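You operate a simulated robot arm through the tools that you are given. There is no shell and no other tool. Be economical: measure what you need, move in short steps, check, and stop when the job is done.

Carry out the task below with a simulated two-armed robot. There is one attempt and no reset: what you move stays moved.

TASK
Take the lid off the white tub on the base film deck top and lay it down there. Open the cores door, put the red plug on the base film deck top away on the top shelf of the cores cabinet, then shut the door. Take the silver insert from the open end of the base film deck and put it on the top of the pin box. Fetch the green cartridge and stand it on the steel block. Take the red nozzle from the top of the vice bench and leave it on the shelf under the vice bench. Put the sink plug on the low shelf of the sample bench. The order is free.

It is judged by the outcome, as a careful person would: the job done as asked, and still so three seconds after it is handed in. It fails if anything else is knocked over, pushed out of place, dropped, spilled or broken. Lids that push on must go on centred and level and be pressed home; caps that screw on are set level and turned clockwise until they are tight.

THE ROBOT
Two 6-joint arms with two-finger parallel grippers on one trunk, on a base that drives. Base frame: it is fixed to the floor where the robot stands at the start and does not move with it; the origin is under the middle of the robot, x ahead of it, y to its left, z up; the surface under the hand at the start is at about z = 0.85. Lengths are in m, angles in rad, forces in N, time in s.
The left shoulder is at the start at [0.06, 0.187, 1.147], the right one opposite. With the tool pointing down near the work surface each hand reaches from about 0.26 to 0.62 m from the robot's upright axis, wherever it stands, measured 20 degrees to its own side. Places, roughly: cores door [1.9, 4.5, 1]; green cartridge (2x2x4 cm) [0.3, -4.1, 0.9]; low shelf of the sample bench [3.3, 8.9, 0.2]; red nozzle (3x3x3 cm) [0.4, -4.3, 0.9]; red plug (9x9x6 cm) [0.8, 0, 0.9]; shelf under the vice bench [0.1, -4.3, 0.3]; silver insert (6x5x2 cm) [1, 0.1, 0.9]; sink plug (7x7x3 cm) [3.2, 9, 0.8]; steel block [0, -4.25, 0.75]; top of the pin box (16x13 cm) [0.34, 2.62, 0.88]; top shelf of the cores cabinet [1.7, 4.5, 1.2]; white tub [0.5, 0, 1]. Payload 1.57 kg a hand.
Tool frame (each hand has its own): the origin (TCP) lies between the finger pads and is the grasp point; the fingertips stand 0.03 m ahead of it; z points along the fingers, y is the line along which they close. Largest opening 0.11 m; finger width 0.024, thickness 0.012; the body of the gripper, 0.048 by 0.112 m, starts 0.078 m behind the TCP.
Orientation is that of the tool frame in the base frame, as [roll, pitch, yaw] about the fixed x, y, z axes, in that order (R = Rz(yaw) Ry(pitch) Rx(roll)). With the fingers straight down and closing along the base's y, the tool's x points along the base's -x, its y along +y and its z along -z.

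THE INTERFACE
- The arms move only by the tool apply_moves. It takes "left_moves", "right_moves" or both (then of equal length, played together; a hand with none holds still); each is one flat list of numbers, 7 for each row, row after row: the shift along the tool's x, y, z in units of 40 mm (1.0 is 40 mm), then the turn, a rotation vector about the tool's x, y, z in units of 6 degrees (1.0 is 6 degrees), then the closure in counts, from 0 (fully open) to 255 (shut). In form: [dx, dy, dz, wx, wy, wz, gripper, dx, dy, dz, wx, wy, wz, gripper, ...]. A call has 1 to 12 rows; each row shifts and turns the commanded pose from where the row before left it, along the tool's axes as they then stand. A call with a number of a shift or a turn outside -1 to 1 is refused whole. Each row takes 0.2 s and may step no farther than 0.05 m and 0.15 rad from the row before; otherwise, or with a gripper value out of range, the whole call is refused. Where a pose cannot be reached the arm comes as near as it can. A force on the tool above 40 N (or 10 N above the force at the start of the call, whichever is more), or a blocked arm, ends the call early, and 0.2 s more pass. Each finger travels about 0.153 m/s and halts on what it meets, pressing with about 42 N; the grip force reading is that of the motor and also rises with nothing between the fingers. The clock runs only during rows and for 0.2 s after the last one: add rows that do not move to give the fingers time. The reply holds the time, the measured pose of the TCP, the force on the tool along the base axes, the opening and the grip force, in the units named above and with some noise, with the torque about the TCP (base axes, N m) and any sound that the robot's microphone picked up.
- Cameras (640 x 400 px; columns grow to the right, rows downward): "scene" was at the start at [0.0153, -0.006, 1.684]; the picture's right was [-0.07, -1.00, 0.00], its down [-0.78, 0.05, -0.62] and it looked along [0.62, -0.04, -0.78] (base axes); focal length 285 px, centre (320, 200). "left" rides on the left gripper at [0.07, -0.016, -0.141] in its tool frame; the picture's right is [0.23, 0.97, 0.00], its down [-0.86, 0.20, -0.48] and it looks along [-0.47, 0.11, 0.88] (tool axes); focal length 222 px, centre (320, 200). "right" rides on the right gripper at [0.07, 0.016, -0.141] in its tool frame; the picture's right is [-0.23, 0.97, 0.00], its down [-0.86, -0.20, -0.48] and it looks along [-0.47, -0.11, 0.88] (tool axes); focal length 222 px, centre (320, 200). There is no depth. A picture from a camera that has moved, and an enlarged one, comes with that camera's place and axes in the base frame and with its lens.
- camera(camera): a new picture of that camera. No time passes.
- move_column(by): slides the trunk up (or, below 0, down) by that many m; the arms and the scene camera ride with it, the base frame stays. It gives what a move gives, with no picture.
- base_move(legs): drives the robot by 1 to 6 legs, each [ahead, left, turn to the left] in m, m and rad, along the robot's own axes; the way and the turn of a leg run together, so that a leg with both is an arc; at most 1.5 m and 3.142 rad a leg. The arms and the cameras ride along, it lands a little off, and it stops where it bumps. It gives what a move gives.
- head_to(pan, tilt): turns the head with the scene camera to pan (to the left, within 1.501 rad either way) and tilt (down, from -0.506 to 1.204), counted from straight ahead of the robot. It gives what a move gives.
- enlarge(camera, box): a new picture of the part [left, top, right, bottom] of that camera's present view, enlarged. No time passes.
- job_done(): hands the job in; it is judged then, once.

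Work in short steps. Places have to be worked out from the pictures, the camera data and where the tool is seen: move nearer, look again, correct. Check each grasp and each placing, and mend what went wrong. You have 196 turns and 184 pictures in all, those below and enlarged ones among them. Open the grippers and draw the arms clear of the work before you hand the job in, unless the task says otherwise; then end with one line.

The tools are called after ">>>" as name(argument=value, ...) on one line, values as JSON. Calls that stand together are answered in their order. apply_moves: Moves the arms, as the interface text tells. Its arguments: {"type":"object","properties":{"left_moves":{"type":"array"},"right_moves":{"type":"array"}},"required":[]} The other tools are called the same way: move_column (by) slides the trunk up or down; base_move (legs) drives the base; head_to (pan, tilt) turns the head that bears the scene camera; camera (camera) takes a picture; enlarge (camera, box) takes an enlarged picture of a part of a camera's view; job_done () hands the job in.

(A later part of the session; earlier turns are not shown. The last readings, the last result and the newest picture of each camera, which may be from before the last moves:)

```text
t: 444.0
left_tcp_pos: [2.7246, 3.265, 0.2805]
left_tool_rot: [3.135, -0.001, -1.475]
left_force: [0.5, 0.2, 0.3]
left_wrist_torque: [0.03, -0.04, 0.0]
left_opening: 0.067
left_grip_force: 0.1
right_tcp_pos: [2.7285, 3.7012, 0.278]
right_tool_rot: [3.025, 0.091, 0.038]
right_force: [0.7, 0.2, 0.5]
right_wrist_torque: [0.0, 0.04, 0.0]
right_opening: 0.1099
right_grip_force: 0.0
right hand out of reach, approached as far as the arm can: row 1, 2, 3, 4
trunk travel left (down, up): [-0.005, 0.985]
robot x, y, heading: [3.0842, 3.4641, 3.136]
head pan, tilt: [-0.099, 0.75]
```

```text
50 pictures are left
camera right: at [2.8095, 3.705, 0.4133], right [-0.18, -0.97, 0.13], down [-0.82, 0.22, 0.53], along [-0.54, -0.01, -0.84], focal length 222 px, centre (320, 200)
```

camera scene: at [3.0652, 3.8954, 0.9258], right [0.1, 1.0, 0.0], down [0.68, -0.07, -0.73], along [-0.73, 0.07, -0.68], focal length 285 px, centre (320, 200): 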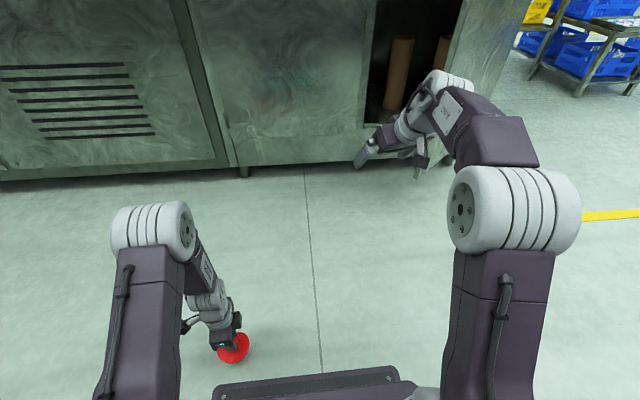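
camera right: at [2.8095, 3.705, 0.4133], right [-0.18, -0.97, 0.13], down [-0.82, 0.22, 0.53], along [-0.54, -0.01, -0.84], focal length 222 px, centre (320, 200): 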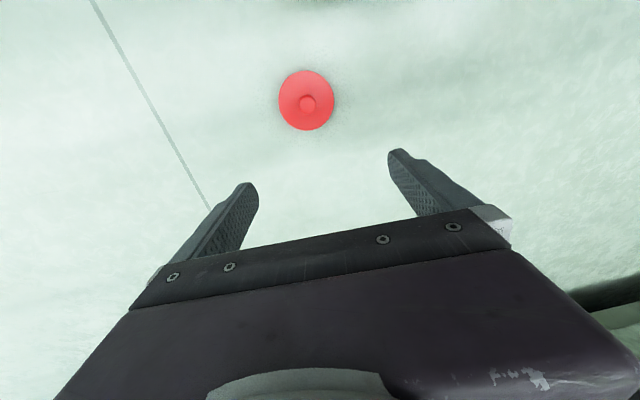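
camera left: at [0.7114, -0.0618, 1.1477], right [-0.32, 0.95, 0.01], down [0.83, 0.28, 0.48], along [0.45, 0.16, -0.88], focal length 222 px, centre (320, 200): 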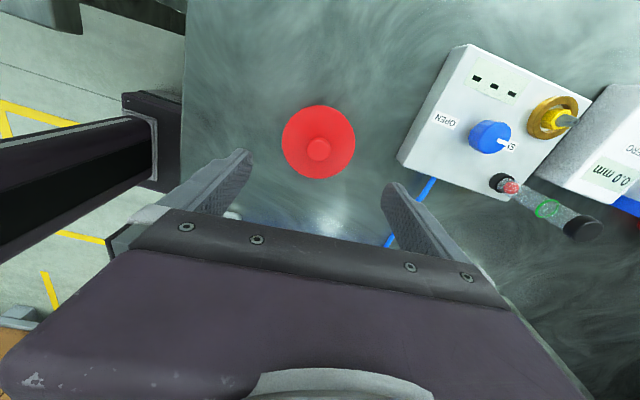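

Closer; I finish levelling and descend to z≈0.15.

>>> apply_moves(right_moves=[0, 0, 0.4, 0.37, 0.3, 0.12, 0, 0, 0, 0.4, 0.37, 0.3, 0.12, 0, 0, 0, 0.4, 0.37, 0.3, 0.12, 0, 0.1, 0.3, 0.6, 0, 0, 0, 0, 0, 0, 0.6, 0, 0, 0, 0, 0, 0, 0.5, 0, 0, 0, 0])

>>> camera(camera="right")

```text
t: 445.4
left_tcp_pos: [2.7247, 3.264, 0.2809]
left_tool_rot: [3.135, 0.0, -1.475]
left_force: [-0.2, -0.7, -0.7]
left_wrist_torque: [-0.01, -0.02, -0.02]
left_opening: 0.067
left_grip_force: 0.1
right_tcp_pos: [2.7414, 3.6514, 0.1637]
right_tool_rot: [3.094, 0.053, 0.006]
right_force: [0.2, 0.3, 0.1]
right_wrist_torque: [-0.03, 0.0, -0.02]
right_opening: 0.1099
right_grip_force: 0.1
right hand out of reach, approached as far as the arm can: row 1, 2, 3, 4, 6
trunk travel left (down, up): [-0.005, 0.985]
robot x, y, heading: [3.0856, 3.459, 3.133]
head pan, tilt: [-0.099, 0.75]
```

```text
49 pictures are left
camera right: at [2.8184, 3.6424, 0.3021], right [-0.22, -0.97, 0.06], down [-0.83, 0.22, 0.51], along [-0.51, 0.06, -0.86], focal length 222 px, centre (320, 200)
```

right: 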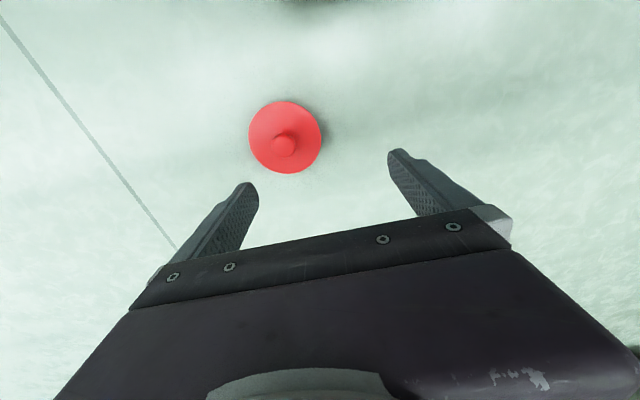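

Knob at about (2.744,3.685). I correct y, level, and go down to z≈0.11.

>>> apply_moves(right_moves=[0, -0.43, 0.3, 0.25, 0.25, 0, 0, 0.05, -0.43, 0.3, 0.2, 0.25, 0, 0, 0, 0, 0.4, 0, 0, 0, 0, 0, 0, 0.3, 0, 0, 0, 0])

>>> camera(camera="right")

```text
t: 446.4
left_tcp_pos: [2.7244, 3.2633, 0.2809]
left_tool_rot: [3.136, 0.0, -1.475]
left_force: [0.2, 0.0, -0.1]
left_wrist_torque: [-0.03, -0.02, -0.03]
left_opening: 0.067
left_grip_force: 0.1
right_tcp_pos: [2.7478, 3.6573, 0.1251]
right_tool_rot: [-3.134, -0.001, 0.007]
right_force: [-0.6, 0.3, -0.3]
right_wrist_torque: [-0.02, -0.01, -0.03]
right_opening: 0.1098
right_grip_force: 0.2
right hand out of reach, approached as far as the arm can: row 1, 2, 3, 4
trunk travel left (down, up): [-0.005, 0.985]
robot x, y, heading: [3.0861, 3.4638, 3.135]
head pan, tilt: [-0.099, 0.75]
```

```text
48 pictures are left
camera right: at [2.8156, 3.6402, 0.2677], right [-0.22, -0.98, -0.01], down [-0.86, 0.19, 0.48], along [-0.47, 0.11, -0.88], focal length 222 px, centre (320, 200)
```

right: 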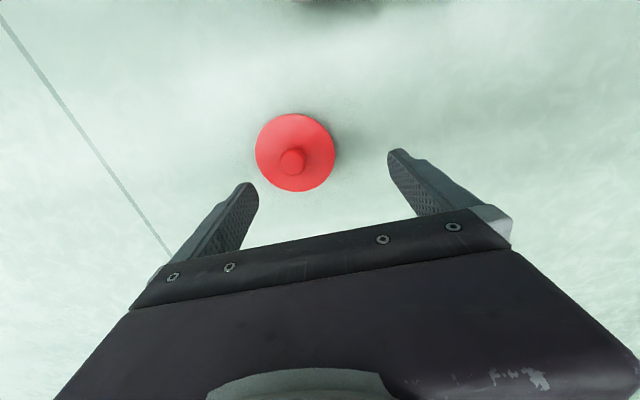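

Only a 2.9 cm lateral offset remains, which the arm is not following; I shift the base right by 2.9 cm instead.

>>> base_move(legs=[[0, -0.029, 0]])

>>> apply_moves(right_moves=[0, 0, 0.4, 0, 0, 0, 0, 0, 0, 0.4, 0, 0, 0, 0])

>>> camera(camera="right")

```text
t: 447.2
left_tcp_pos: [2.7252, 3.2938, 0.2809]
left_tool_rot: [3.134, -0.001, -1.475]
left_force: [0.6, 0.1, 0.7]
left_wrist_torque: [0.02, 0.02, 0.02]
left_opening: 0.067
left_grip_force: 0.2
right_tcp_pos: [2.747, 3.6861, 0.127]
right_tool_rot: [-3.135, 0.001, 0.006]
right_force: [0.5, -1.1, -0.2]
right_wrist_torque: [0.02, -0.02, -0.02]
right_opening: 0.11
right_grip_force: 0.1
trunk travel left (down, up): [-0.005, 0.985]
robot x, y, heading: [3.0866, 3.492, 3.133]
head pan, tilt: [-0.099, 0.75]
```

```text
t: 447.8
left_tcp_pos: [2.725, 3.2935, 0.2806]
left_tool_rot: [3.135, -0.001, -1.474]
left_force: [0.4, 0.0, 1.9]
left_wrist_torque: [0.03, 0.03, 0.0]
left_opening: 0.0672
left_grip_force: 0.1
right_tcp_pos: [2.7472, 3.6862, 0.101]
right_tool_rot: [-3.129, -0.004, 0.008]
right_force: [-0.1, -0.5, 0.1]
right_wrist_torque: [0.0, 0.0, 0.02]
right_opening: 0.1099
right_grip_force: 0.1
right hand out of reach, approached as far as the arm can: row 1
trunk travel left (down, up): [-0.005, 0.985]
robot x, y, heading: [3.0897, 3.4918, 3.135]
head pan, tilt: [-0.099, 0.75]
```

```text
47 pictures are left
camera right: at [2.8151, 3.6687, 0.2427], right [-0.22, -0.98, -0.01], down [-0.86, 0.19, 0.48], along [-0.46, 0.12, -0.88], focal length 222 px, centre (320, 200)
```

right: 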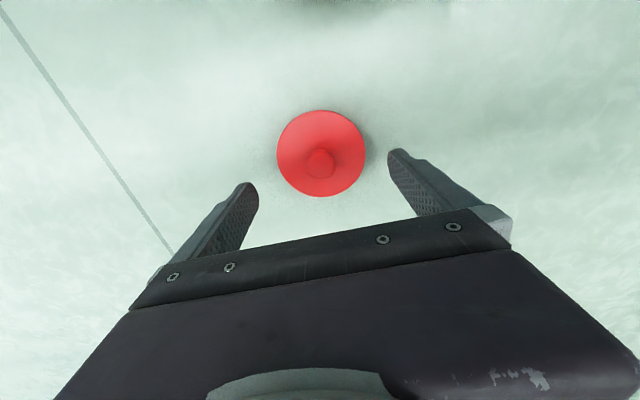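

Centred. I lower to z≈0.065 and close on the knob.

>>> apply_moves(right_moves=[0, 0, 0.4, 0, 0, 0, 60, -0.03, 0, 0.3, 0, 0, 0, 60, 0, 0, 0.2, 0, 0, 0, 60, 0, 0, 0, 0, 0, 0, 255, 0, 0, 0, 0, 0, 0, 255, 0, 0, 0, 0, 0, 0, 255])

>>> camera(camera="right")

```text
t: 449.2
left_tcp_pos: [2.7238, 3.2931, 0.2817]
left_tool_rot: [3.134, 0.002, -1.476]
left_force: [0.0, -0.6, 0.5]
left_wrist_torque: [0.0, 0.03, 0.01]
left_opening: 0.0667
left_grip_force: 0.1
right_tcp_pos: [2.7408, 3.6884, 0.0729]
right_tool_rot: [-3.124, -0.004, 0.007]
right_force: [0.1, 0.3, 0.4]
right_wrist_torque: [0.0, 0.01, 0.01]
right_opening: 0.0257
right_grip_force: 36.9
right hand out of reach, approached as far as the arm can: row 1, 2, 3
trunk travel left (down, up): [-0.005, 0.985]
robot x, y, heading: [3.087, 3.4897, 3.141]
head pan, tilt: [-0.099, 0.75]
```

```text
46 pictures are left
camera right: at [2.8084, 3.6704, 0.215], right [-0.22, -0.98, -0.02], down [-0.86, 0.18, 0.48], along [-0.46, 0.12, -0.88], focal length 222 px, centre (320, 200)
```

right: 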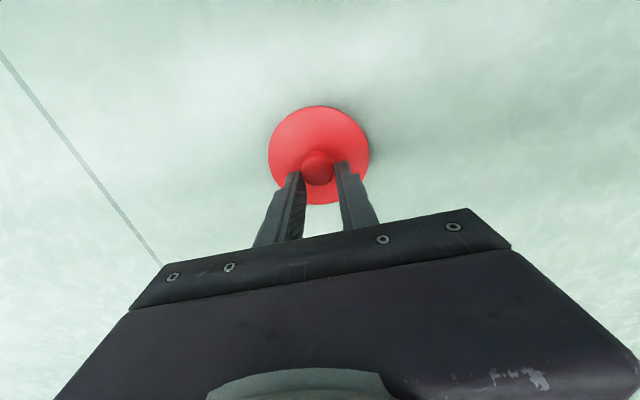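

Knob gripped. I raise the trunk fully and lift the arm.

>>> move_column(by=0.4)

>>> move_column(by=0.4)

>>> move_column(by=0.18)

>>> apply_moves(right_moves=[0, 0, -0.8, 0, 0, 0, 255, 0, 0, -0.8, 0, 0, 0, 255, 0, 0, -0.8, 0, 0, 0, 255, 0, 0, -0.8, 0, 0, 0, 255, 0, 0, -0.8, 0, 0, 0, 255, 0, 0, -0.8, 0, 0, 0, 255, 0, 0, -0.8, 0, 0, 0, 255])

>>> head_to(pan=-0.4, tilt=0.4)

>>> camera(camera="scene")

```text
t: 453.0
left_tcp_pos: [2.7257, 3.2935, 0.6804]
left_tool_rot: [3.135, -0.001, -1.474]
left_force: [0.1, 0.2, -0.8]
left_wrist_torque: [0.01, 0.0, 0.0]
left_opening: 0.0671
left_grip_force: 0.1
right_tcp_pos: [2.7389, 3.6889, 0.4752]
right_tool_rot: [-3.125, -0.004, 0.007]
right_force: [0.4, -0.2, -0.5]
right_wrist_torque: [0.0, 0.0, 0.0]
right_opening: 0.0257
right_grip_force: 37.2
trunk travel left (down, up): [-0.405, 0.585]
robot x, y, heading: [3.0875, 3.4899, 3.137]
head pan, tilt: [-0.099, 0.75]
```

```text
t: 456.9
left_tcp_pos: [2.7253, 3.2933, 1.0807]
left_tool_rot: [3.134, 0.0, -1.475]
left_force: [-0.3, 0.2, -0.1]
left_wrist_torque: [-0.04, -0.02, 0.0]
left_opening: 0.0667
left_grip_force: 0.0
right_tcp_pos: [2.7398, 3.6882, 0.8738]
right_tool_rot: [-3.124, -0.003, 0.005]
right_force: [-0.8, -0.2, -0.7]
right_wrist_torque: [-0.01, 0.02, 0.01]
right_opening: 0.0259
right_grip_force: 36.9
trunk travel left (down, up): [-0.805, 0.185]
robot x, y, heading: [3.0842, 3.4909, 3.135]
head pan, tilt: [-0.099, 0.75]
```

```text
t: 458.9
left_tcp_pos: [2.7248, 3.2937, 1.2603]
left_tool_rot: [3.133, 0.001, -1.475]
left_force: [-0.1, 0.7, -0.3]
left_wrist_torque: [0.02, -0.01, -0.03]
left_opening: 0.067
left_grip_force: 0.1
right_tcp_pos: [2.7394, 3.6886, 1.0537]
right_tool_rot: [-3.124, -0.005, 0.007]
right_force: [0.4, 0.6, -0.4]
right_wrist_torque: [-0.02, -0.03, 0.03]
right_opening: 0.0259
right_grip_force: 37.2
trunk travel left (down, up): [-0.985, 0.005]
robot x, y, heading: [3.0833, 3.4897, 3.137]
head pan, tilt: [-0.099, 0.75]
```

```text
t: 460.5
left_tcp_pos: [2.725, 3.2933, 1.2611]
left_tool_rot: [3.135, 0.0, -1.476]
left_force: [0.7, 0.3, -0.5]
left_wrist_torque: [-0.01, 0.02, -0.01]
left_opening: 0.067
left_grip_force: 0.0
right_tcp_pos: [2.7388, 3.6924, 1.2399]
right_tool_rot: [-3.124, -0.005, 0.005]
right_force: [-0.2, 0.4, -0.2]
right_wrist_torque: [-0.01, 0.03, -0.01]
right_opening: 0.0256
right_grip_force: 37.1
right hand out of reach, approached as far as the arm can: row 2, 3
trunk travel left (down, up): [-0.985, 0.005]
robot x, y, heading: [3.0854, 3.4887, 3.132]
head pan, tilt: [-0.099, 0.75]
```

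```text
t: 461.3
left_tcp_pos: [2.7253, 3.2926, 1.2601]
left_tool_rot: [3.133, 0.0, -1.476]
left_force: [0.3, 0.0, -0.2]
left_wrist_torque: [-0.02, -0.03, -0.01]
left_opening: 0.0668
left_grip_force: 0.0
right_tcp_pos: [2.7361, 3.6924, 1.2382]
right_tool_rot: [-3.126, -0.003, 0.007]
right_force: [-0.2, -0.1, 0.0]
right_wrist_torque: [0.0, -0.01, 0.01]
right_opening: 0.0259
right_grip_force: 37.1
trunk travel left (down, up): [-0.985, 0.005]
robot x, y, heading: [3.0837, 3.4931, 3.129]
head pan, tilt: [-0.4, 0.4]
```

```text
45 pictures are left
camera scene: at [3.0617, 3.5251, 1.9368], right [0.4, 0.92, 0.0], down [0.36, -0.15, -0.92], along [-0.85, 0.36, -0.39], focal length 285 px, centre (320, 200)
```

scene: 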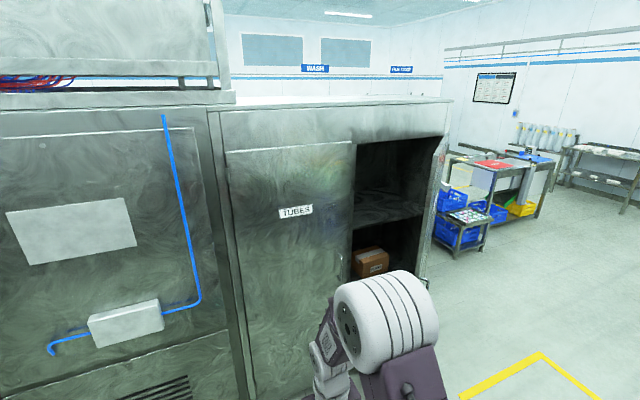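

The door now stands widely open and the top shelf (z≈1.22) is visible. I tuck the left hand back, raise the plug, and drive toward the opening.

>>> apply_moves(left_moves=[0.4, -0.75, 0, 0, 0, 0, 100, 0.4, -0.75, 0, 0, 0, 0, 100, 0.4, -0.75, 0, 0, 0, 0, 100, 0.3, -0.75, 0, 0, 0, 0, 100], right_moves=[0, 0, -0.5, 0, 0, 0, 255, 0, 0, -0.5, 0, 0, 0, 255, 0, 0, -0.5, 0, 0, 0, 255, 0, 0, -0.5, 0, 0, 0, 255])

>>> base_move(legs=[[0, -0.73, 0.01], [0.5, 0, 0]])

>>> head_to(pan=-0.3, tilt=0.6)

>>> camera(camera="scene")

```text
t: 462.3
left_tcp_pos: [2.8213, 3.2358, 1.2666]
left_tool_rot: [3.136, 0.002, -1.476]
left_force: [-0.2, -0.3, 1.0]
left_wrist_torque: [0.03, -0.02, -0.01]
left_opening: 0.0671
left_grip_force: 0.1
left hand out of reach, approached as far as the arm can: row 3, 4
right_tcp_pos: [2.7362, 3.689, 1.3211]
right_tool_rot: [-3.123, -0.003, 0.008]
right_force: [0.3, -0.9, -0.7]
right_wrist_torque: [0.02, 0.01, 0.0]
right_opening: 0.0257
right_grip_force: 36.8
trunk travel left (down, up): [-0.985, 0.005]
robot x, y, heading: [3.0896, 3.4929, 3.137]
head pan, tilt: [-0.4, 0.4]
```

```text
t: 468.9
left_tcp_pos: [2.3274, 3.9774, 1.268]
left_tool_rot: [3.135, -0.001, -1.469]
left_force: [-0.4, -0.5, 0.0]
left_wrist_torque: [0.01, -0.03, -0.01]
left_opening: 0.0668
left_grip_force: 0.1
right_tcp_pos: [2.2401, 4.4285, 1.32]
right_tool_rot: [-3.124, 0.0, 0.014]
right_force: [0.5, 0.0, -0.9]
right_wrist_torque: [-0.02, 0.04, 0.0]
right_opening: 0.0259
right_grip_force: 37.0
trunk travel left (down, up): [-0.985, 0.005]
robot x, y, heading: [2.5895, 4.2336, -3.142]
head pan, tilt: [-0.4, 0.4]
```

```text
t: 469.6
left_tcp_pos: [2.3251, 3.9775, 1.2682]
left_tool_rot: [3.136, -0.001, -1.468]
left_force: [0.8, 0.2, -0.3]
left_wrist_torque: [-0.02, 0.01, 0.01]
left_opening: 0.0667
left_grip_force: 0.1
right_tcp_pos: [2.2376, 4.4294, 1.3198]
right_tool_rot: [-3.122, -0.001, 0.014]
right_force: [0.5, 0.2, -1.1]
right_wrist_torque: [0.03, 0.01, -0.03]
right_opening: 0.0257
right_grip_force: 37.5
trunk travel left (down, up): [-0.985, 0.005]
robot x, y, heading: [2.5889, 4.2275, -3.142]
head pan, tilt: [-0.3, 0.6]
```

```text
44 pictures are left
camera scene: at [2.5655, 4.2569, 1.9187], right [0.3, 0.96, 0.0], down [0.54, -0.17, -0.83], along [-0.79, 0.24, -0.56], focal length 285 px, centre (320, 200)
```

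scene: 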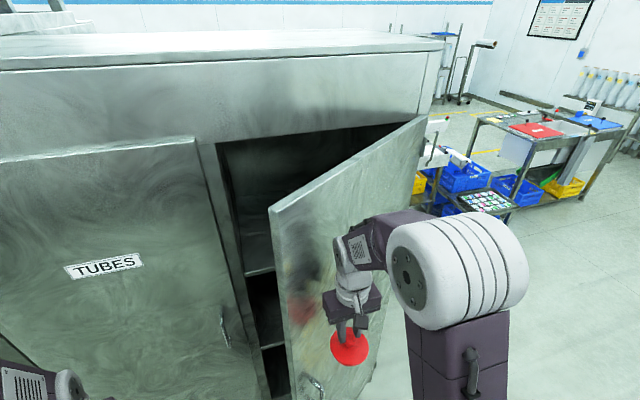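

The door is only at ~32° and between me and the shelf. With the left hand now free, I'll push it from inside: I back off, move left, turn to heading 1.9 and extend the closed left hand.

>>> base_move(legs=[[-0.3, 0, 0], [0, 0.6, 0], [0, 0, -1.24], [0.1, 0.32, 0]])

>>> apply_moves(left_moves=[-0.3, 1, 0, 0, 0, 0, 255, -0.3, 1, 0, 0, 0, 0, 255, -0.3, 1, 0, 0, 0, 0, 255, -0.3, 1, 0, 0, 0, 0, 255, 0, 1, 0, 0, 0, 0, 255])

>>> head_to(pan=0.2, tilt=0.7)

>>> camera(camera="scene")

```text
t: 479.5
left_tcp_pos: [2.2273, 3.79, 1.2676]
left_tool_rot: [3.136, -0.003, -2.71]
left_force: [0.0, 0.1, -0.6]
left_wrist_torque: [-0.02, 0.03, 0.02]
left_opening: 0.0669
left_grip_force: 0.1
right_tcp_pos: [2.6264, 4.0177, 1.3187]
right_tool_rot: [-3.126, -0.001, -1.227]
right_force: [0.5, -1.0, 0.1]
right_wrist_torque: [0.0, -0.01, -0.02]
right_opening: 0.0256
right_grip_force: 37.5
trunk travel left (down, up): [-0.985, 0.005]
robot x, y, heading: [2.5509, 3.6238, 1.9]
head pan, tilt: [-0.3, 0.6]
```

```text
t: 480.7
left_tcp_pos: [2.1848, 3.9943, 1.2682]
left_tool_rot: [3.14, 0.0, -2.708]
left_force: [0.0, 0.1, -0.1]
left_wrist_torque: [-0.03, 0.0, 0.0]
left_opening: 0.0
left_grip_force: 21.5
right_tcp_pos: [2.6235, 4.0227, 1.3187]
right_tool_rot: [-3.123, -0.005, -1.226]
right_force: [-0.3, -0.4, -1.1]
right_wrist_torque: [-0.02, 0.01, 0.0]
right_opening: 0.0259
right_grip_force: 36.3
trunk travel left (down, up): [-0.985, 0.005]
robot x, y, heading: [2.5497, 3.6228, 1.898]
head pan, tilt: [-0.3, 0.6]
```

```text
t: 481.6
left_tcp_pos: [2.1849, 3.9906, 1.2674]
left_tool_rot: [3.137, -0.001, -2.708]
left_force: [-0.3, 0.1, -0.2]
left_wrist_torque: [-0.01, 0.03, 0.0]
left_opening: 0.0
left_grip_force: 21.0
right_tcp_pos: [2.6226, 4.0188, 1.3204]
right_tool_rot: [-3.123, -0.003, -1.227]
right_force: [0.5, 0.9, -0.8]
right_wrist_torque: [-0.01, -0.03, 0.01]
right_opening: 0.0262
right_grip_force: 37.2
trunk travel left (down, up): [-0.985, 0.005]
robot x, y, heading: [2.5493, 3.6212, 1.901]
head pan, tilt: [0.201, 0.7]
```

```text
43 pictures are left
camera scene: at [2.528, 3.6371, 1.91], right [0.86, 0.5, 0.0], down [0.32, -0.56, -0.77], along [-0.39, 0.66, -0.64], focal length 285 px, centre (320, 200)
```

scene: 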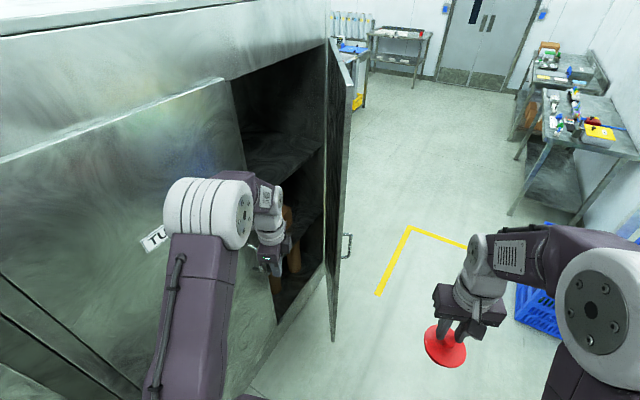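

The left hand is on the inner side of the door. I move ahead 0.25 m and then push diagonally (+x,+y) in small legs.

>>> base_move(legs=[[0.25, 0, 0], [0.03, -0.04, 0], [0.03, -0.04, 0], [0.03, -0.04, 0], [0.03, -0.04, 0], [0.03, -0.04, 0]])

>>> camera(camera="scene")

```text
t: 486.0
left_tcp_pos: [2.2397, 4.4227, 1.2695]
left_tool_rot: [3.135, 0.006, -2.706]
left_force: [-0.8, -0.5, -0.1]
left_wrist_torque: [0.06, -0.08, 0.02]
left_opening: 0.0002
left_grip_force: 21.8
right_tcp_pos: [2.679, 4.4507, 1.3223]
right_tool_rot: [-3.121, -0.001, -1.225]
right_force: [-0.4, -0.5, -0.4]
right_wrist_torque: [0.07, -0.04, -0.02]
right_opening: 0.0256
right_grip_force: 37.0
trunk travel left (down, up): [-0.985, 0.005]
robot x, y, heading: [2.6165, 4.0609, 1.897]
head pan, tilt: [0.201, 0.7]
```

```text
42 pictures are left
camera scene: at [2.5817, 4.0664, 1.91], right [0.86, 0.51, 0.01], down [0.33, -0.55, -0.77], along [-0.39, 0.66, -0.64], focal length 285 px, centre (320, 200)
```

scene: 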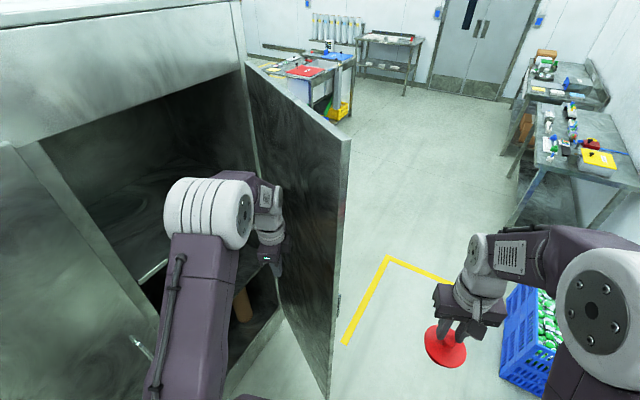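

Pushing works well. I continue the sweep to bring the door past 90°.

>>> base_move(legs=[[0.055, -0.075, 0], [0.055, -0.075, 0], [0.055, -0.075, 0], [0.08, -0.03, 0], [0.08, -0.03, 0]])

>>> camera(camera="scene")

```text
t: 490.0
left_tcp_pos: [2.4078, 4.8051, 1.2686]
left_tool_rot: [-3.108, -0.004, -2.704]
left_force: [0.0, -0.2, -0.2]
left_wrist_torque: [-0.02, 0.0, -0.01]
left_opening: 0.0001
left_grip_force: 21.3
right_tcp_pos: [2.8471, 4.8477, 1.3187]
right_tool_rot: [-3.124, -0.004, -1.222]
right_force: [0.0, 0.3, -0.4]
right_wrist_torque: [-0.01, 0.02, 0.03]
right_opening: 0.0258
right_grip_force: 36.9
trunk travel left (down, up): [-0.985, 0.005]
robot x, y, heading: [2.7784, 4.4435, 1.905]
head pan, tilt: [0.201, 0.7]
stopped in leg 5: the force on the tool passed its limit at 304 N (the readings are from after the stop); the commanded pose is now the measured one
```

```text
41 pictures are left
camera scene: at [2.7513, 4.4658, 1.9098], right [0.86, 0.51, 0.0], down [0.33, -0.55, -0.76], along [-0.39, 0.66, -0.65], focal length 285 px, centre (320, 200)
```

scene: 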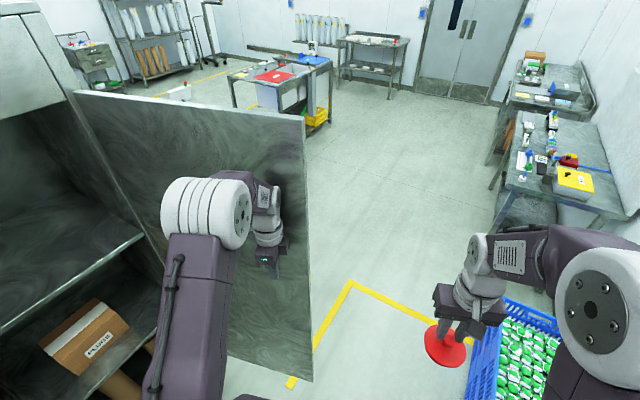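

The door is open ~95° at its stop. I retract the left hand, back off, turn to face the cabinet and look.

>>> apply_moves(left_moves=[0.2, -1, 0, 0, 0, 0, 255, 0.2, -1, 0, 0, 0, 0, 255, 0.2, -1, 0, 0, 0, 0, 255, 0.2, -1, 0, 0, 0, 0, 255, 0.2, -0.8, 0, 0, 0, 0, 255])

>>> base_move(legs=[[-0.23, 0, 0], [0, 0, 1.237], [0.28, 0, 0]])

>>> head_to(pan=-0.3, tilt=0.65)

>>> camera(camera="scene")

```text
t: 491.2
left_tcp_pos: [2.4534, 4.6111, 1.2771]
left_tool_rot: [-3.112, -0.005, -2.703]
left_force: [0.3, -0.7, 0.5]
left_wrist_torque: [0.03, 0.01, 0.0]
left_opening: 0.0
left_grip_force: 21.7
right_tcp_pos: [2.8476, 4.8434, 1.3212]
right_tool_rot: [-3.12, -0.003, -1.223]
right_force: [0.5, -0.5, 0.5]
right_wrist_torque: [0.03, -0.01, -0.02]
right_opening: 0.0259
right_grip_force: 37.4
trunk travel left (down, up): [-0.985, 0.005]
robot x, y, heading: [2.7821, 4.4509, 1.902]
head pan, tilt: [0.201, 0.7]
```

```text
t: 497.6
left_tcp_pos: [2.3188, 3.9786, 1.2773]
left_tool_rot: [-3.113, -0.003, -1.46]
left_force: [0.1, -0.3, 0.5]
left_wrist_torque: [0.02, 0.07, -0.02]
left_opening: 0.0001
left_grip_force: 21.5
right_tcp_pos: [2.2247, 4.4266, 1.3208]
right_tool_rot: [-3.124, -0.001, 0.019]
right_force: [0.5, 0.8, 0.0]
right_wrist_torque: [0.01, 0.05, -0.02]
right_opening: 0.0257
right_grip_force: 37.1
trunk travel left (down, up): [-0.985, 0.005]
robot x, y, heading: [2.5744, 4.229, -3.136]
head pan, tilt: [0.201, 0.7]
```

```text
t: 498.5
left_tcp_pos: [2.3119, 3.979, 1.2769]
left_tool_rot: [-3.109, -0.005, -1.464]
left_force: [0.4, 0.4, -0.5]
left_wrist_torque: [-0.01, 0.01, -0.04]
left_opening: 0.0
left_grip_force: 21.1
right_tcp_pos: [2.2204, 4.426, 1.3184]
right_tool_rot: [-3.123, -0.005, 0.018]
right_force: [-0.1, -0.7, 0.1]
right_wrist_torque: [0.0, -0.05, 0.02]
right_opening: 0.0258
right_grip_force: 36.5
trunk travel left (down, up): [-0.985, 0.005]
robot x, y, heading: [2.5696, 4.2306, -3.138]
head pan, tilt: [-0.3, 0.649]
```

```text
40 pictures are left
camera scene: at [2.5494, 4.2558, 1.9143], right [0.29, 0.96, 0.0], down [0.58, -0.18, -0.8], along [-0.76, 0.23, -0.61], focal length 285 px, centre (320, 200)
```

scene: 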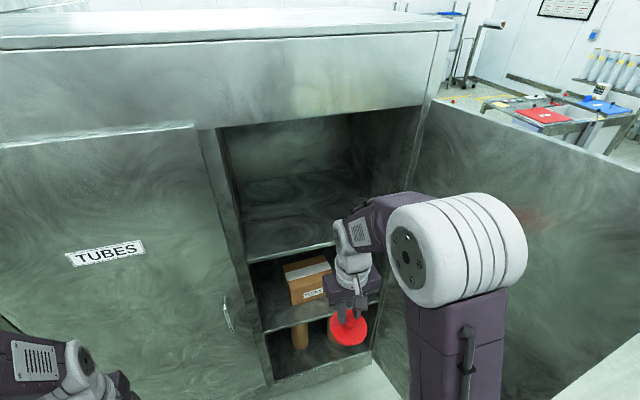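

Shelf surface is z≈1.20 at the front edge, lintel at 1.66. I lower the plug to 2 cm above shelf level and drive 0.25 m ahead, then check.

>>> apply_moves(right_moves=[0, 0, 0.4, 0, 0, 0, 255, 0, 0, 0.4, 0, 0, 0, 255])

>>> base_move(legs=[[0.23, 0, 0]])

>>> camera(camera="scene")

>>> camera(camera="right")

```text
t: 499.1
left_tcp_pos: [2.3139, 3.9802, 1.2759]
left_tool_rot: [-3.108, -0.005, -1.463]
left_force: [0.1, -0.6, -0.3]
left_wrist_torque: [0.03, -0.03, -0.02]
left_opening: 0.0
left_grip_force: 21.1
right_tcp_pos: [2.2184, 4.4271, 1.2866]
right_tool_rot: [-3.125, -0.004, 0.019]
right_force: [-0.1, 0.4, -0.6]
right_wrist_torque: [0.0, -0.01, -0.03]
right_opening: 0.0259
right_grip_force: 36.5
trunk travel left (down, up): [-0.985, 0.005]
robot x, y, heading: [2.5751, 4.2317, -3.141]
head pan, tilt: [-0.3, 0.649]
```

```text
t: 500.8
left_tcp_pos: [2.088, 3.9805, 1.2787]
left_tool_rot: [-3.113, -0.003, -1.466]
left_force: [-0.1, 0.2, 0.1]
left_wrist_torque: [-0.02, 0.05, -0.02]
left_opening: 0.0001
left_grip_force: 21.5
right_tcp_pos: [1.9956, 4.4283, 1.2901]
right_tool_rot: [-3.123, 0.001, 0.016]
right_force: [0.3, -0.3, -0.7]
right_wrist_torque: [-0.02, 0.07, -0.01]
right_opening: 0.0258
right_grip_force: 36.7
trunk travel left (down, up): [-0.985, 0.005]
robot x, y, heading: [2.3431, 4.2279, -3.148]
head pan, tilt: [-0.3, 0.649]
```

```text
39 pictures are left
camera scene: at [2.3284, 4.2555, 1.9144], right [0.3, 0.96, 0.0], down [0.57, -0.18, -0.8], along [-0.76, 0.24, -0.6], focal length 285 px, centre (320, 200)
```

scene: 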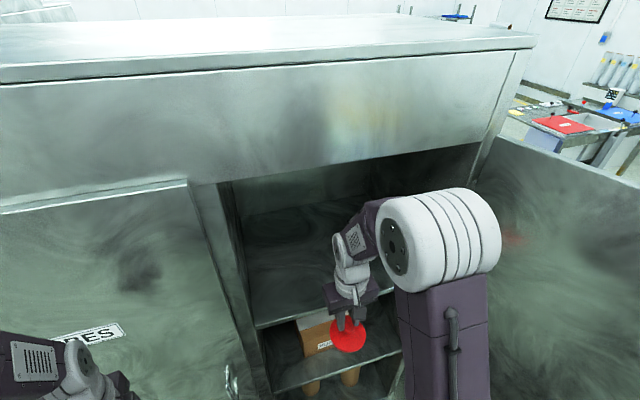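

```text
38 pictures are left
camera right: at [2.0655, 4.4105, 1.4302], right [-0.21, -0.98, -0.02], down [-0.86, 0.18, 0.48], along [-0.47, 0.12, -0.88], focal length 222 px, centre (320, 200)
```

right: 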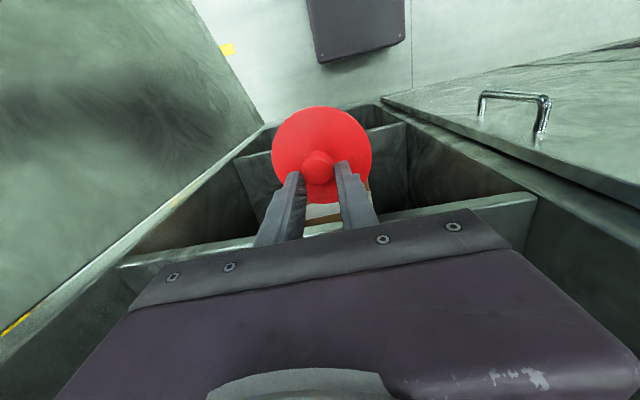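

Shelf front edge is x≈1.90. I extend the arm 0.165 m into the cabinet.

>>> apply_moves(right_moves=[-0.6, 0, 0, 0, 0, 0, 255, -0.6, 0, 0, 0, 0, 0, 255, -0.6, 0, 0, 0, 0, 0, 255, -0.6, 0, 0, 0, 0, 0, 255, -0.6, 0, 0, 0, 0, 0, 255, -0.6, 0, 0, 0, 0, 0, 255, -0.5, 0, 0, 0, 0, 0, 255])

>>> camera(camera="right")

>>> enlarge(camera="scene", box=[210, 160, 450, 360])

```text
t: 502.4
left_tcp_pos: [2.0817, 3.9795, 1.2772]
left_tool_rot: [-3.109, -0.005, -1.466]
left_force: [-0.6, 0.5, 0.8]
left_wrist_torque: [0.01, 0.01, 0.01]
left_opening: 0.0
left_grip_force: 21.2
right_tcp_pos: [1.827, 4.4246, 1.2878]
right_tool_rot: [-3.124, 0.0, 0.015]
right_force: [-0.6, -0.7, -0.1]
right_wrist_torque: [0.02, -0.01, -0.01]
right_opening: 0.0
right_grip_force: 21.6
trunk travel left (down, up): [-0.985, 0.005]
robot x, y, heading: [2.3428, 4.2299, -3.143]
head pan, tilt: [-0.3, 0.649]
```

```text
37 pictures are left
camera right: at [1.8953, 4.4076, 1.4286], right [-0.21, -0.98, -0.02], down [-0.86, 0.18, 0.48], along [-0.47, 0.12, -0.88], focal length 222 px, centre (320, 200)
```

right: 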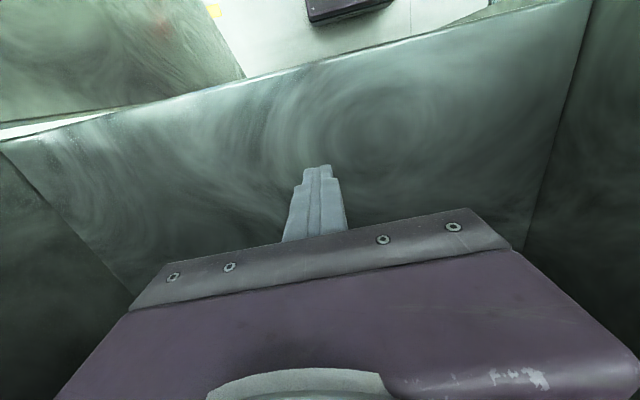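

```text
2.00 times, centred on (330, 260) of scene
camera zoom: at [2.3212, 4.2555, 1.9144], right [0.3, 0.96, 0.0], down [0.58, -0.18, -0.8], along [-0.76, 0.24, -0.6], focal length 571 px, centre (300, 80)
```

zoom: 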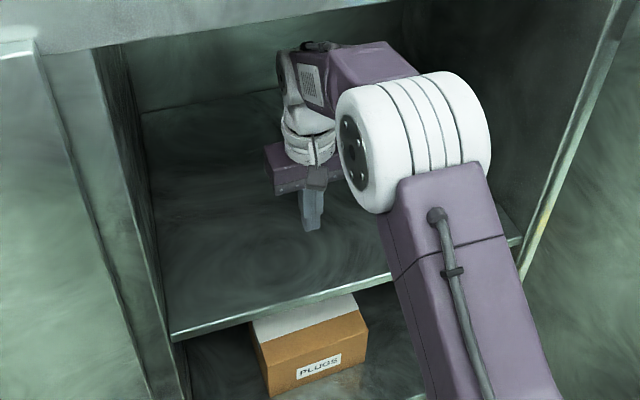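

The gripper is empty: the plug must have caught on the shelf edge and slipped out. I withdraw the hand and look down for it.

>>> apply_moves(right_moves=[0, 0, -0.3, 0, 0, 0, 100, 0.8, 0, 0, 0, 0, 0, 100, 0.8, 0, 0, 0, 0, 0, 100, 0.8, 0, 0, 0, 0, 0, 100, 0.8, 0, 0, 0, 0, 0, 100, 0.8, 0, 0, 0, 0, 0, 100])

>>> base_move(legs=[[-0.3, 0, 0]])

>>> head_to(pan=-0.3, tilt=1.0)

>>> camera(camera="scene")

```text
t: 503.8
left_tcp_pos: [2.0842, 3.9806, 1.2779]
left_tool_rot: [-3.112, -0.003, -1.466]
left_force: [-0.2, 0.3, 0.3]
left_wrist_torque: [0.01, 0.02, -0.05]
left_opening: 0.0
left_grip_force: 21.9
right_tcp_pos: [1.9892, 4.4294, 1.3]
right_tool_rot: [-3.122, -0.002, 0.017]
right_force: [-0.4, -0.4, 0.1]
right_wrist_torque: [0.01, 0.03, 0.03]
right_opening: 0.0669
right_grip_force: 0.0
trunk travel left (down, up): [-0.985, 0.005]
robot x, y, heading: [2.3437, 4.2328, -3.141]
head pan, tilt: [-0.3, 0.649]
```

```text
t: 505.9
left_tcp_pos: [2.384, 3.9808, 1.2768]
left_tool_rot: [-3.111, -0.006, -1.471]
left_force: [-0.3, -0.2, 0.4]
left_wrist_torque: [-0.01, -0.02, 0.02]
left_opening: 0.0001
left_grip_force: 21.2
right_tcp_pos: [2.2886, 4.4294, 1.2975]
right_tool_rot: [-3.124, -0.004, 0.012]
right_force: [-0.2, 0.3, 1.2]
right_wrist_torque: [-0.01, -0.03, 0.01]
right_opening: 0.0668
right_grip_force: 0.0
trunk travel left (down, up): [-0.985, 0.005]
robot x, y, heading: [2.6465, 4.2313, 3.14]
head pan, tilt: [-0.3, 0.649]
```

```text
t: 506.7
left_tcp_pos: [2.3864, 3.9799, 1.2774]
left_tool_rot: [-3.11, -0.005, -1.469]
left_force: [0.1, 0.6, -0.2]
left_wrist_torque: [-0.01, 0.01, -0.01]
left_opening: 0.0001
left_grip_force: 21.3
right_tcp_pos: [2.2916, 4.4306, 1.299]
right_tool_rot: [-3.123, 0.0, 0.012]
right_force: [0.2, -0.7, 0.3]
right_wrist_torque: [0.0, 0.03, 0.03]
right_opening: 0.0671
right_grip_force: 0.0
trunk travel left (down, up): [-0.985, 0.005]
robot x, y, heading: [2.6456, 4.2305, 3.138]
head pan, tilt: [-0.3, 1.0]
```

```text
35 pictures are left
camera scene: at [2.6418, 4.25, 1.8867], right [0.3, 0.95, 0.0], down [0.8, -0.25, -0.54], along [-0.52, 0.16, -0.84], focal length 285 px, centre (320, 200)
```

scene: 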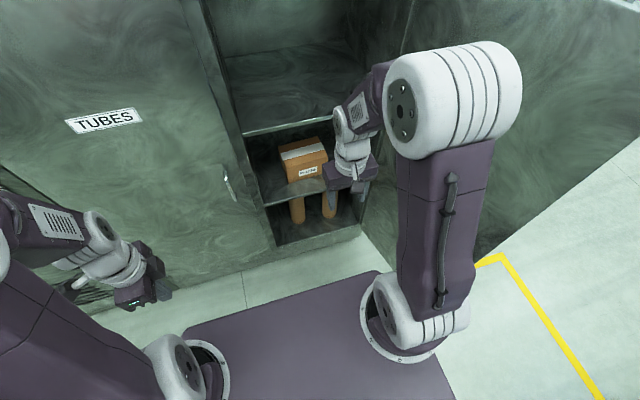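

Not visible; I back off further and look at the floor and lower shelves.

>>> base_move(legs=[[-0.55, 0, 0]])

>>> head_to(pan=-0.15, tilt=0.8)

>>> camera(camera="scene")

```text
t: 509.9
left_tcp_pos: [2.9333, 3.9788, 1.276]
left_tool_rot: [-3.109, -0.005, -1.458]
left_force: [-0.6, -0.2, -0.1]
left_wrist_torque: [-0.01, 0.01, -0.03]
left_opening: 0.0
left_grip_force: 22.0
right_tcp_pos: [2.8351, 4.4265, 1.2994]
right_tool_rot: [-3.124, -0.004, 0.022]
right_force: [-0.4, 1.1, -0.6]
right_wrist_torque: [0.01, 0.01, 0.01]
right_opening: 0.067
right_grip_force: 0.0
trunk travel left (down, up): [-0.985, 0.005]
robot x, y, heading: [3.1946, 4.2326, -3.136]
head pan, tilt: [-0.3, 1.0]
```

```text
t: 510.6
left_tcp_pos: [2.9352, 3.9773, 1.2765]
left_tool_rot: [-3.11, -0.004, -1.459]
left_force: [0.0, 0.1, -0.3]
left_wrist_torque: [0.01, -0.01, 0.01]
left_opening: 0.0
left_grip_force: 21.5
right_tcp_pos: [2.8361, 4.4268, 1.2995]
right_tool_rot: [-3.123, -0.004, 0.021]
right_force: [-0.3, 0.0, 0.6]
right_wrist_torque: [0.01, -0.01, -0.02]
right_opening: 0.0668
right_grip_force: 0.0
trunk travel left (down, up): [-0.985, 0.005]
robot x, y, heading: [3.1924, 4.2357, -3.133]
head pan, tilt: [-0.15, 0.799]
```

```text
34 pictures are left
camera scene: at [3.174, 4.2419, 1.9017], right [0.14, 0.99, 0.0], down [0.71, -0.1, -0.7], along [-0.69, 0.1, -0.72], focal length 285 px, centre (320, 200)
```

scene: 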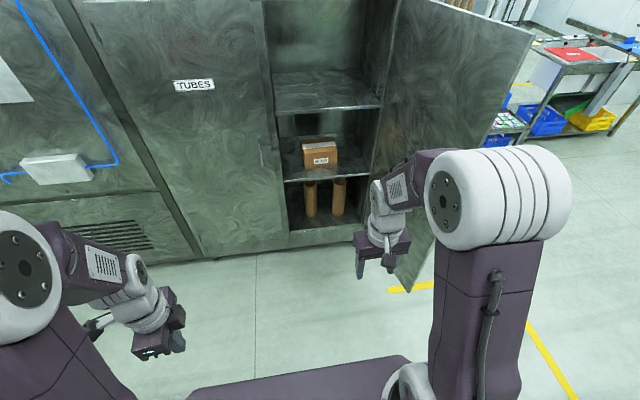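

Still not visible; I strafe left to look behind the arm's blind spot.

>>> base_move(legs=[[-0.1, 0.5, 0]])

>>> head_to(pan=-0.5, tilt=0.75)

>>> camera(camera="scene")

```text
t: 513.6
left_tcp_pos: [3.0377, 3.4828, 1.2768]
left_tool_rot: [-3.11, -0.009, -1.456]
left_force: [-0.1, 0.0, 0.2]
left_wrist_torque: [-0.01, 0.01, -0.02]
left_opening: 0.0
left_grip_force: 20.8
right_tcp_pos: [2.9379, 3.9323, 1.2986]
right_tool_rot: [-3.127, -0.004, 0.024]
right_force: [-1.5, -0.1, -0.4]
right_wrist_torque: [-0.02, -0.02, -0.01]
right_opening: 0.067
right_grip_force: 0.1
trunk travel left (down, up): [-0.985, 0.005]
robot x, y, heading: [3.2972, 3.735, -3.13]
head pan, tilt: [-0.15, 0.799]
```

```text
t: 514.4
left_tcp_pos: [3.0387, 3.4808, 1.2758]
left_tool_rot: [-3.11, -0.006, -1.456]
left_force: [-1.3, 0.1, -0.3]
left_wrist_torque: [-0.03, 0.05, 0.01]
left_opening: 0.0
left_grip_force: 21.2
right_tcp_pos: [2.9385, 3.9287, 1.2988]
right_tool_rot: [-3.121, -0.004, 0.024]
right_force: [0.5, 0.3, -0.4]
right_wrist_torque: [-0.01, -0.02, 0.0]
right_opening: 0.0669
right_grip_force: 0.0
trunk travel left (down, up): [-0.985, 0.005]
robot x, y, heading: [3.2974, 3.7377, -3.129]
head pan, tilt: [-0.499, 0.75]
```

```text
33 pictures are left
camera scene: at [3.2837, 3.7734, 1.9057], right [0.47, 0.88, 0.0], down [0.6, -0.32, -0.73], along [-0.65, 0.34, -0.68], focal length 285 px, centre (320, 200)
```

scene: 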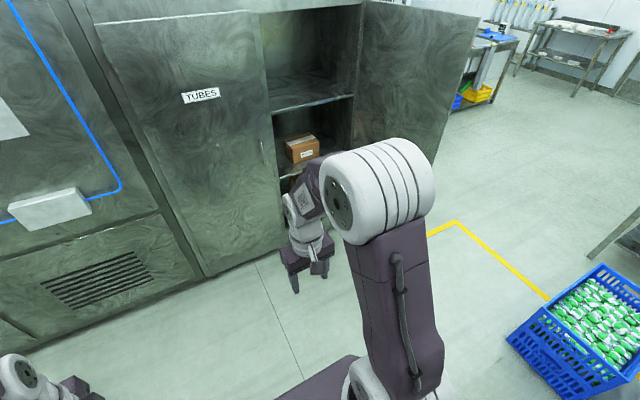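

Not seen; the blind area is beyond the door (y≈5). I move right and look there.

>>> base_move(legs=[[0.3, -0.8, 0]])

>>> head_to(pan=-0.9, tilt=0.7)

>>> camera(camera="scene")

>>> camera(camera="left")

```text
t: 518.6
left_tcp_pos: [2.7392, 4.2448, 1.2762]
left_tool_rot: [-3.111, -0.002, -1.461]
left_force: [-0.8, 0.1, 0.3]
left_wrist_torque: [-0.01, 0.02, -0.01]
left_opening: 0.0001
left_grip_force: 21.1
right_tcp_pos: [2.6418, 4.6935, 1.3004]
right_tool_rot: [-3.121, -0.002, 0.023]
right_force: [-0.7, 0.4, 0.6]
right_wrist_torque: [0.04, 0.03, 0.02]
right_opening: 0.0669
right_grip_force: 0.1
trunk travel left (down, up): [-0.985, 0.005]
robot x, y, heading: [2.9992, 4.5006, -3.141]
head pan, tilt: [-0.499, 0.75]
stopped in leg 1: the robot was blocked; the commanded pose is now the measured one
```

```text
t: 519.5
left_tcp_pos: [2.7384, 4.249, 1.2774]
left_tool_rot: [-3.11, -0.005, -1.461]
left_force: [0.1, -0.1, -0.5]
left_wrist_torque: [0.0, 0.03, -0.01]
left_opening: 0.0
left_grip_force: 20.9
right_tcp_pos: [2.6388, 4.6983, 1.2979]
right_tool_rot: [-3.125, -0.003, 0.021]
right_force: [-0.5, -0.2, 0.1]
right_wrist_torque: [-0.05, 0.0, 0.03]
right_opening: 0.0668
right_grip_force: 0.0
trunk travel left (down, up): [-0.985, 0.005]
robot x, y, heading: [2.9997, 4.5019, -3.136]
head pan, tilt: [-0.901, 0.7]
```

```text
32 pictures are left
camera scene: at [3.0035, 4.5693, 1.9099], right [0.78, 0.63, 0.0], down [0.4, -0.5, -0.76], along [-0.48, 0.6, -0.65], focal length 285 px, centre (320, 200)
```

scene: 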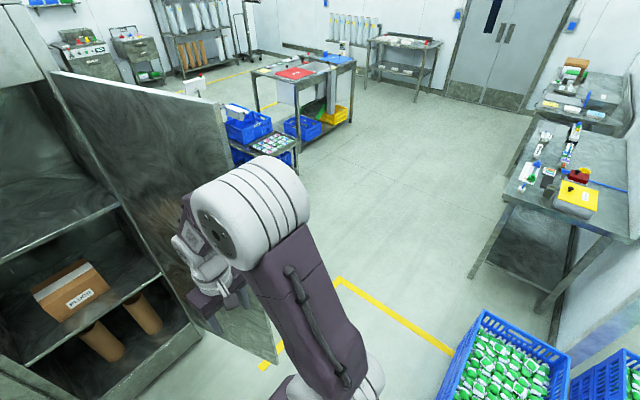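

```text
31 pictures are left
camera left: at [2.7566, 4.184, 1.4198], right [-0.94, -0.33, -0.03], down [-0.31, 0.83, 0.47], along [-0.13, 0.45, -0.88], focal length 222 px, centre (320, 200)
```

left: 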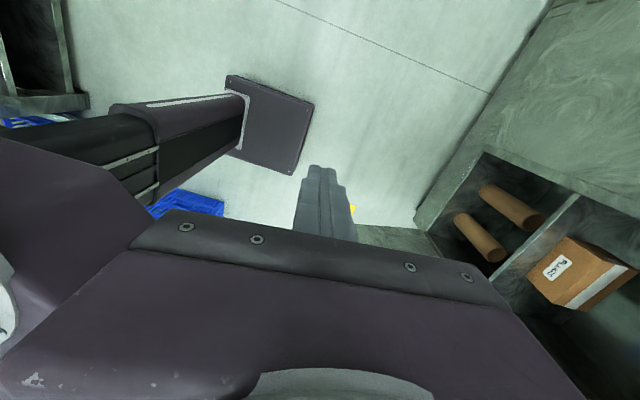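

I check the floor directly at the robot's right and left sides.

>>> head_to(pan=-1.45, tilt=0.95)

>>> camera(camera="scene")

>>> head_to(pan=1.2, tilt=0.6)

>>> camera(camera="scene")

```text
t: 520.5
left_tcp_pos: [2.7375, 4.2484, 1.2784]
left_tool_rot: [-3.109, -0.003, -1.462]
left_force: [-0.1, -0.3, 0.6]
left_wrist_torque: [-0.04, -0.02, 0.0]
left_opening: 0.0
left_grip_force: 21.3
right_tcp_pos: [2.64, 4.6971, 1.3]
right_tool_rot: [-3.124, -0.003, 0.024]
right_force: [-0.4, 0.1, -0.5]
right_wrist_torque: [0.03, 0.01, -0.01]
right_opening: 0.0669
right_grip_force: 0.0
trunk travel left (down, up): [-0.985, 0.005]
robot x, y, heading: [2.9988, 4.5003, -3.136]
head pan, tilt: [-1.45, 0.949]
```

```text
30 pictures are left
camera scene: at [3.0485, 4.5721, 1.8903], right [0.99, 0.13, 0.0], down [0.1, -0.81, -0.58], along [-0.07, 0.58, -0.81], focal length 285 px, centre (320, 200)
```

scene: 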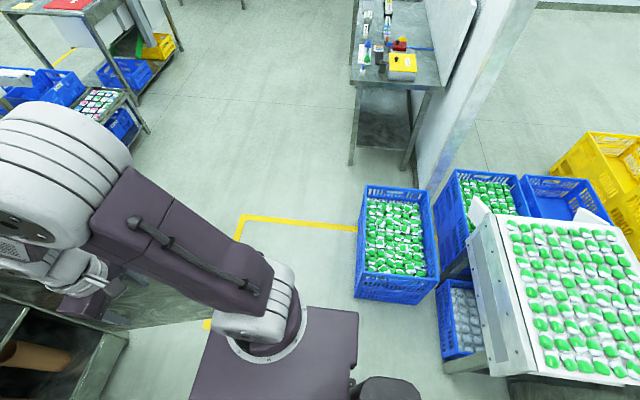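

```text
t: 522.9
left_tcp_pos: [2.737, 4.2491, 1.2763]
left_tool_rot: [-3.109, -0.006, -1.461]
left_force: [-0.3, -0.2, -0.3]
left_wrist_torque: [0.01, 0.02, 0.0]
left_opening: 0.0001
left_grip_force: 21.0
right_tcp_pos: [2.6411, 4.6978, 1.2987]
right_tool_rot: [-3.122, -0.003, 0.021]
right_force: [0.2, -0.5, 0.5]
right_wrist_torque: [-0.06, 0.01, -0.02]
right_opening: 0.0668
right_grip_force: 0.1
trunk travel left (down, up): [-0.985, 0.005]
robot x, y, heading: [2.9968, 4.5019, -3.134]
head pan, tilt: [1.201, 0.6]
```

```text
29 pictures are left
camera scene: at [3.026, 4.4181, 1.9186], right [-0.93, 0.36, 0.0], down [0.2, 0.53, -0.83], along [-0.29, -0.77, -0.56], focal length 285 px, centre (320, 200)
```

scene: 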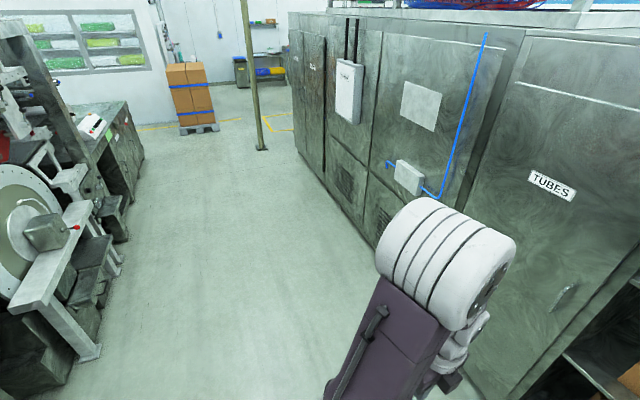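

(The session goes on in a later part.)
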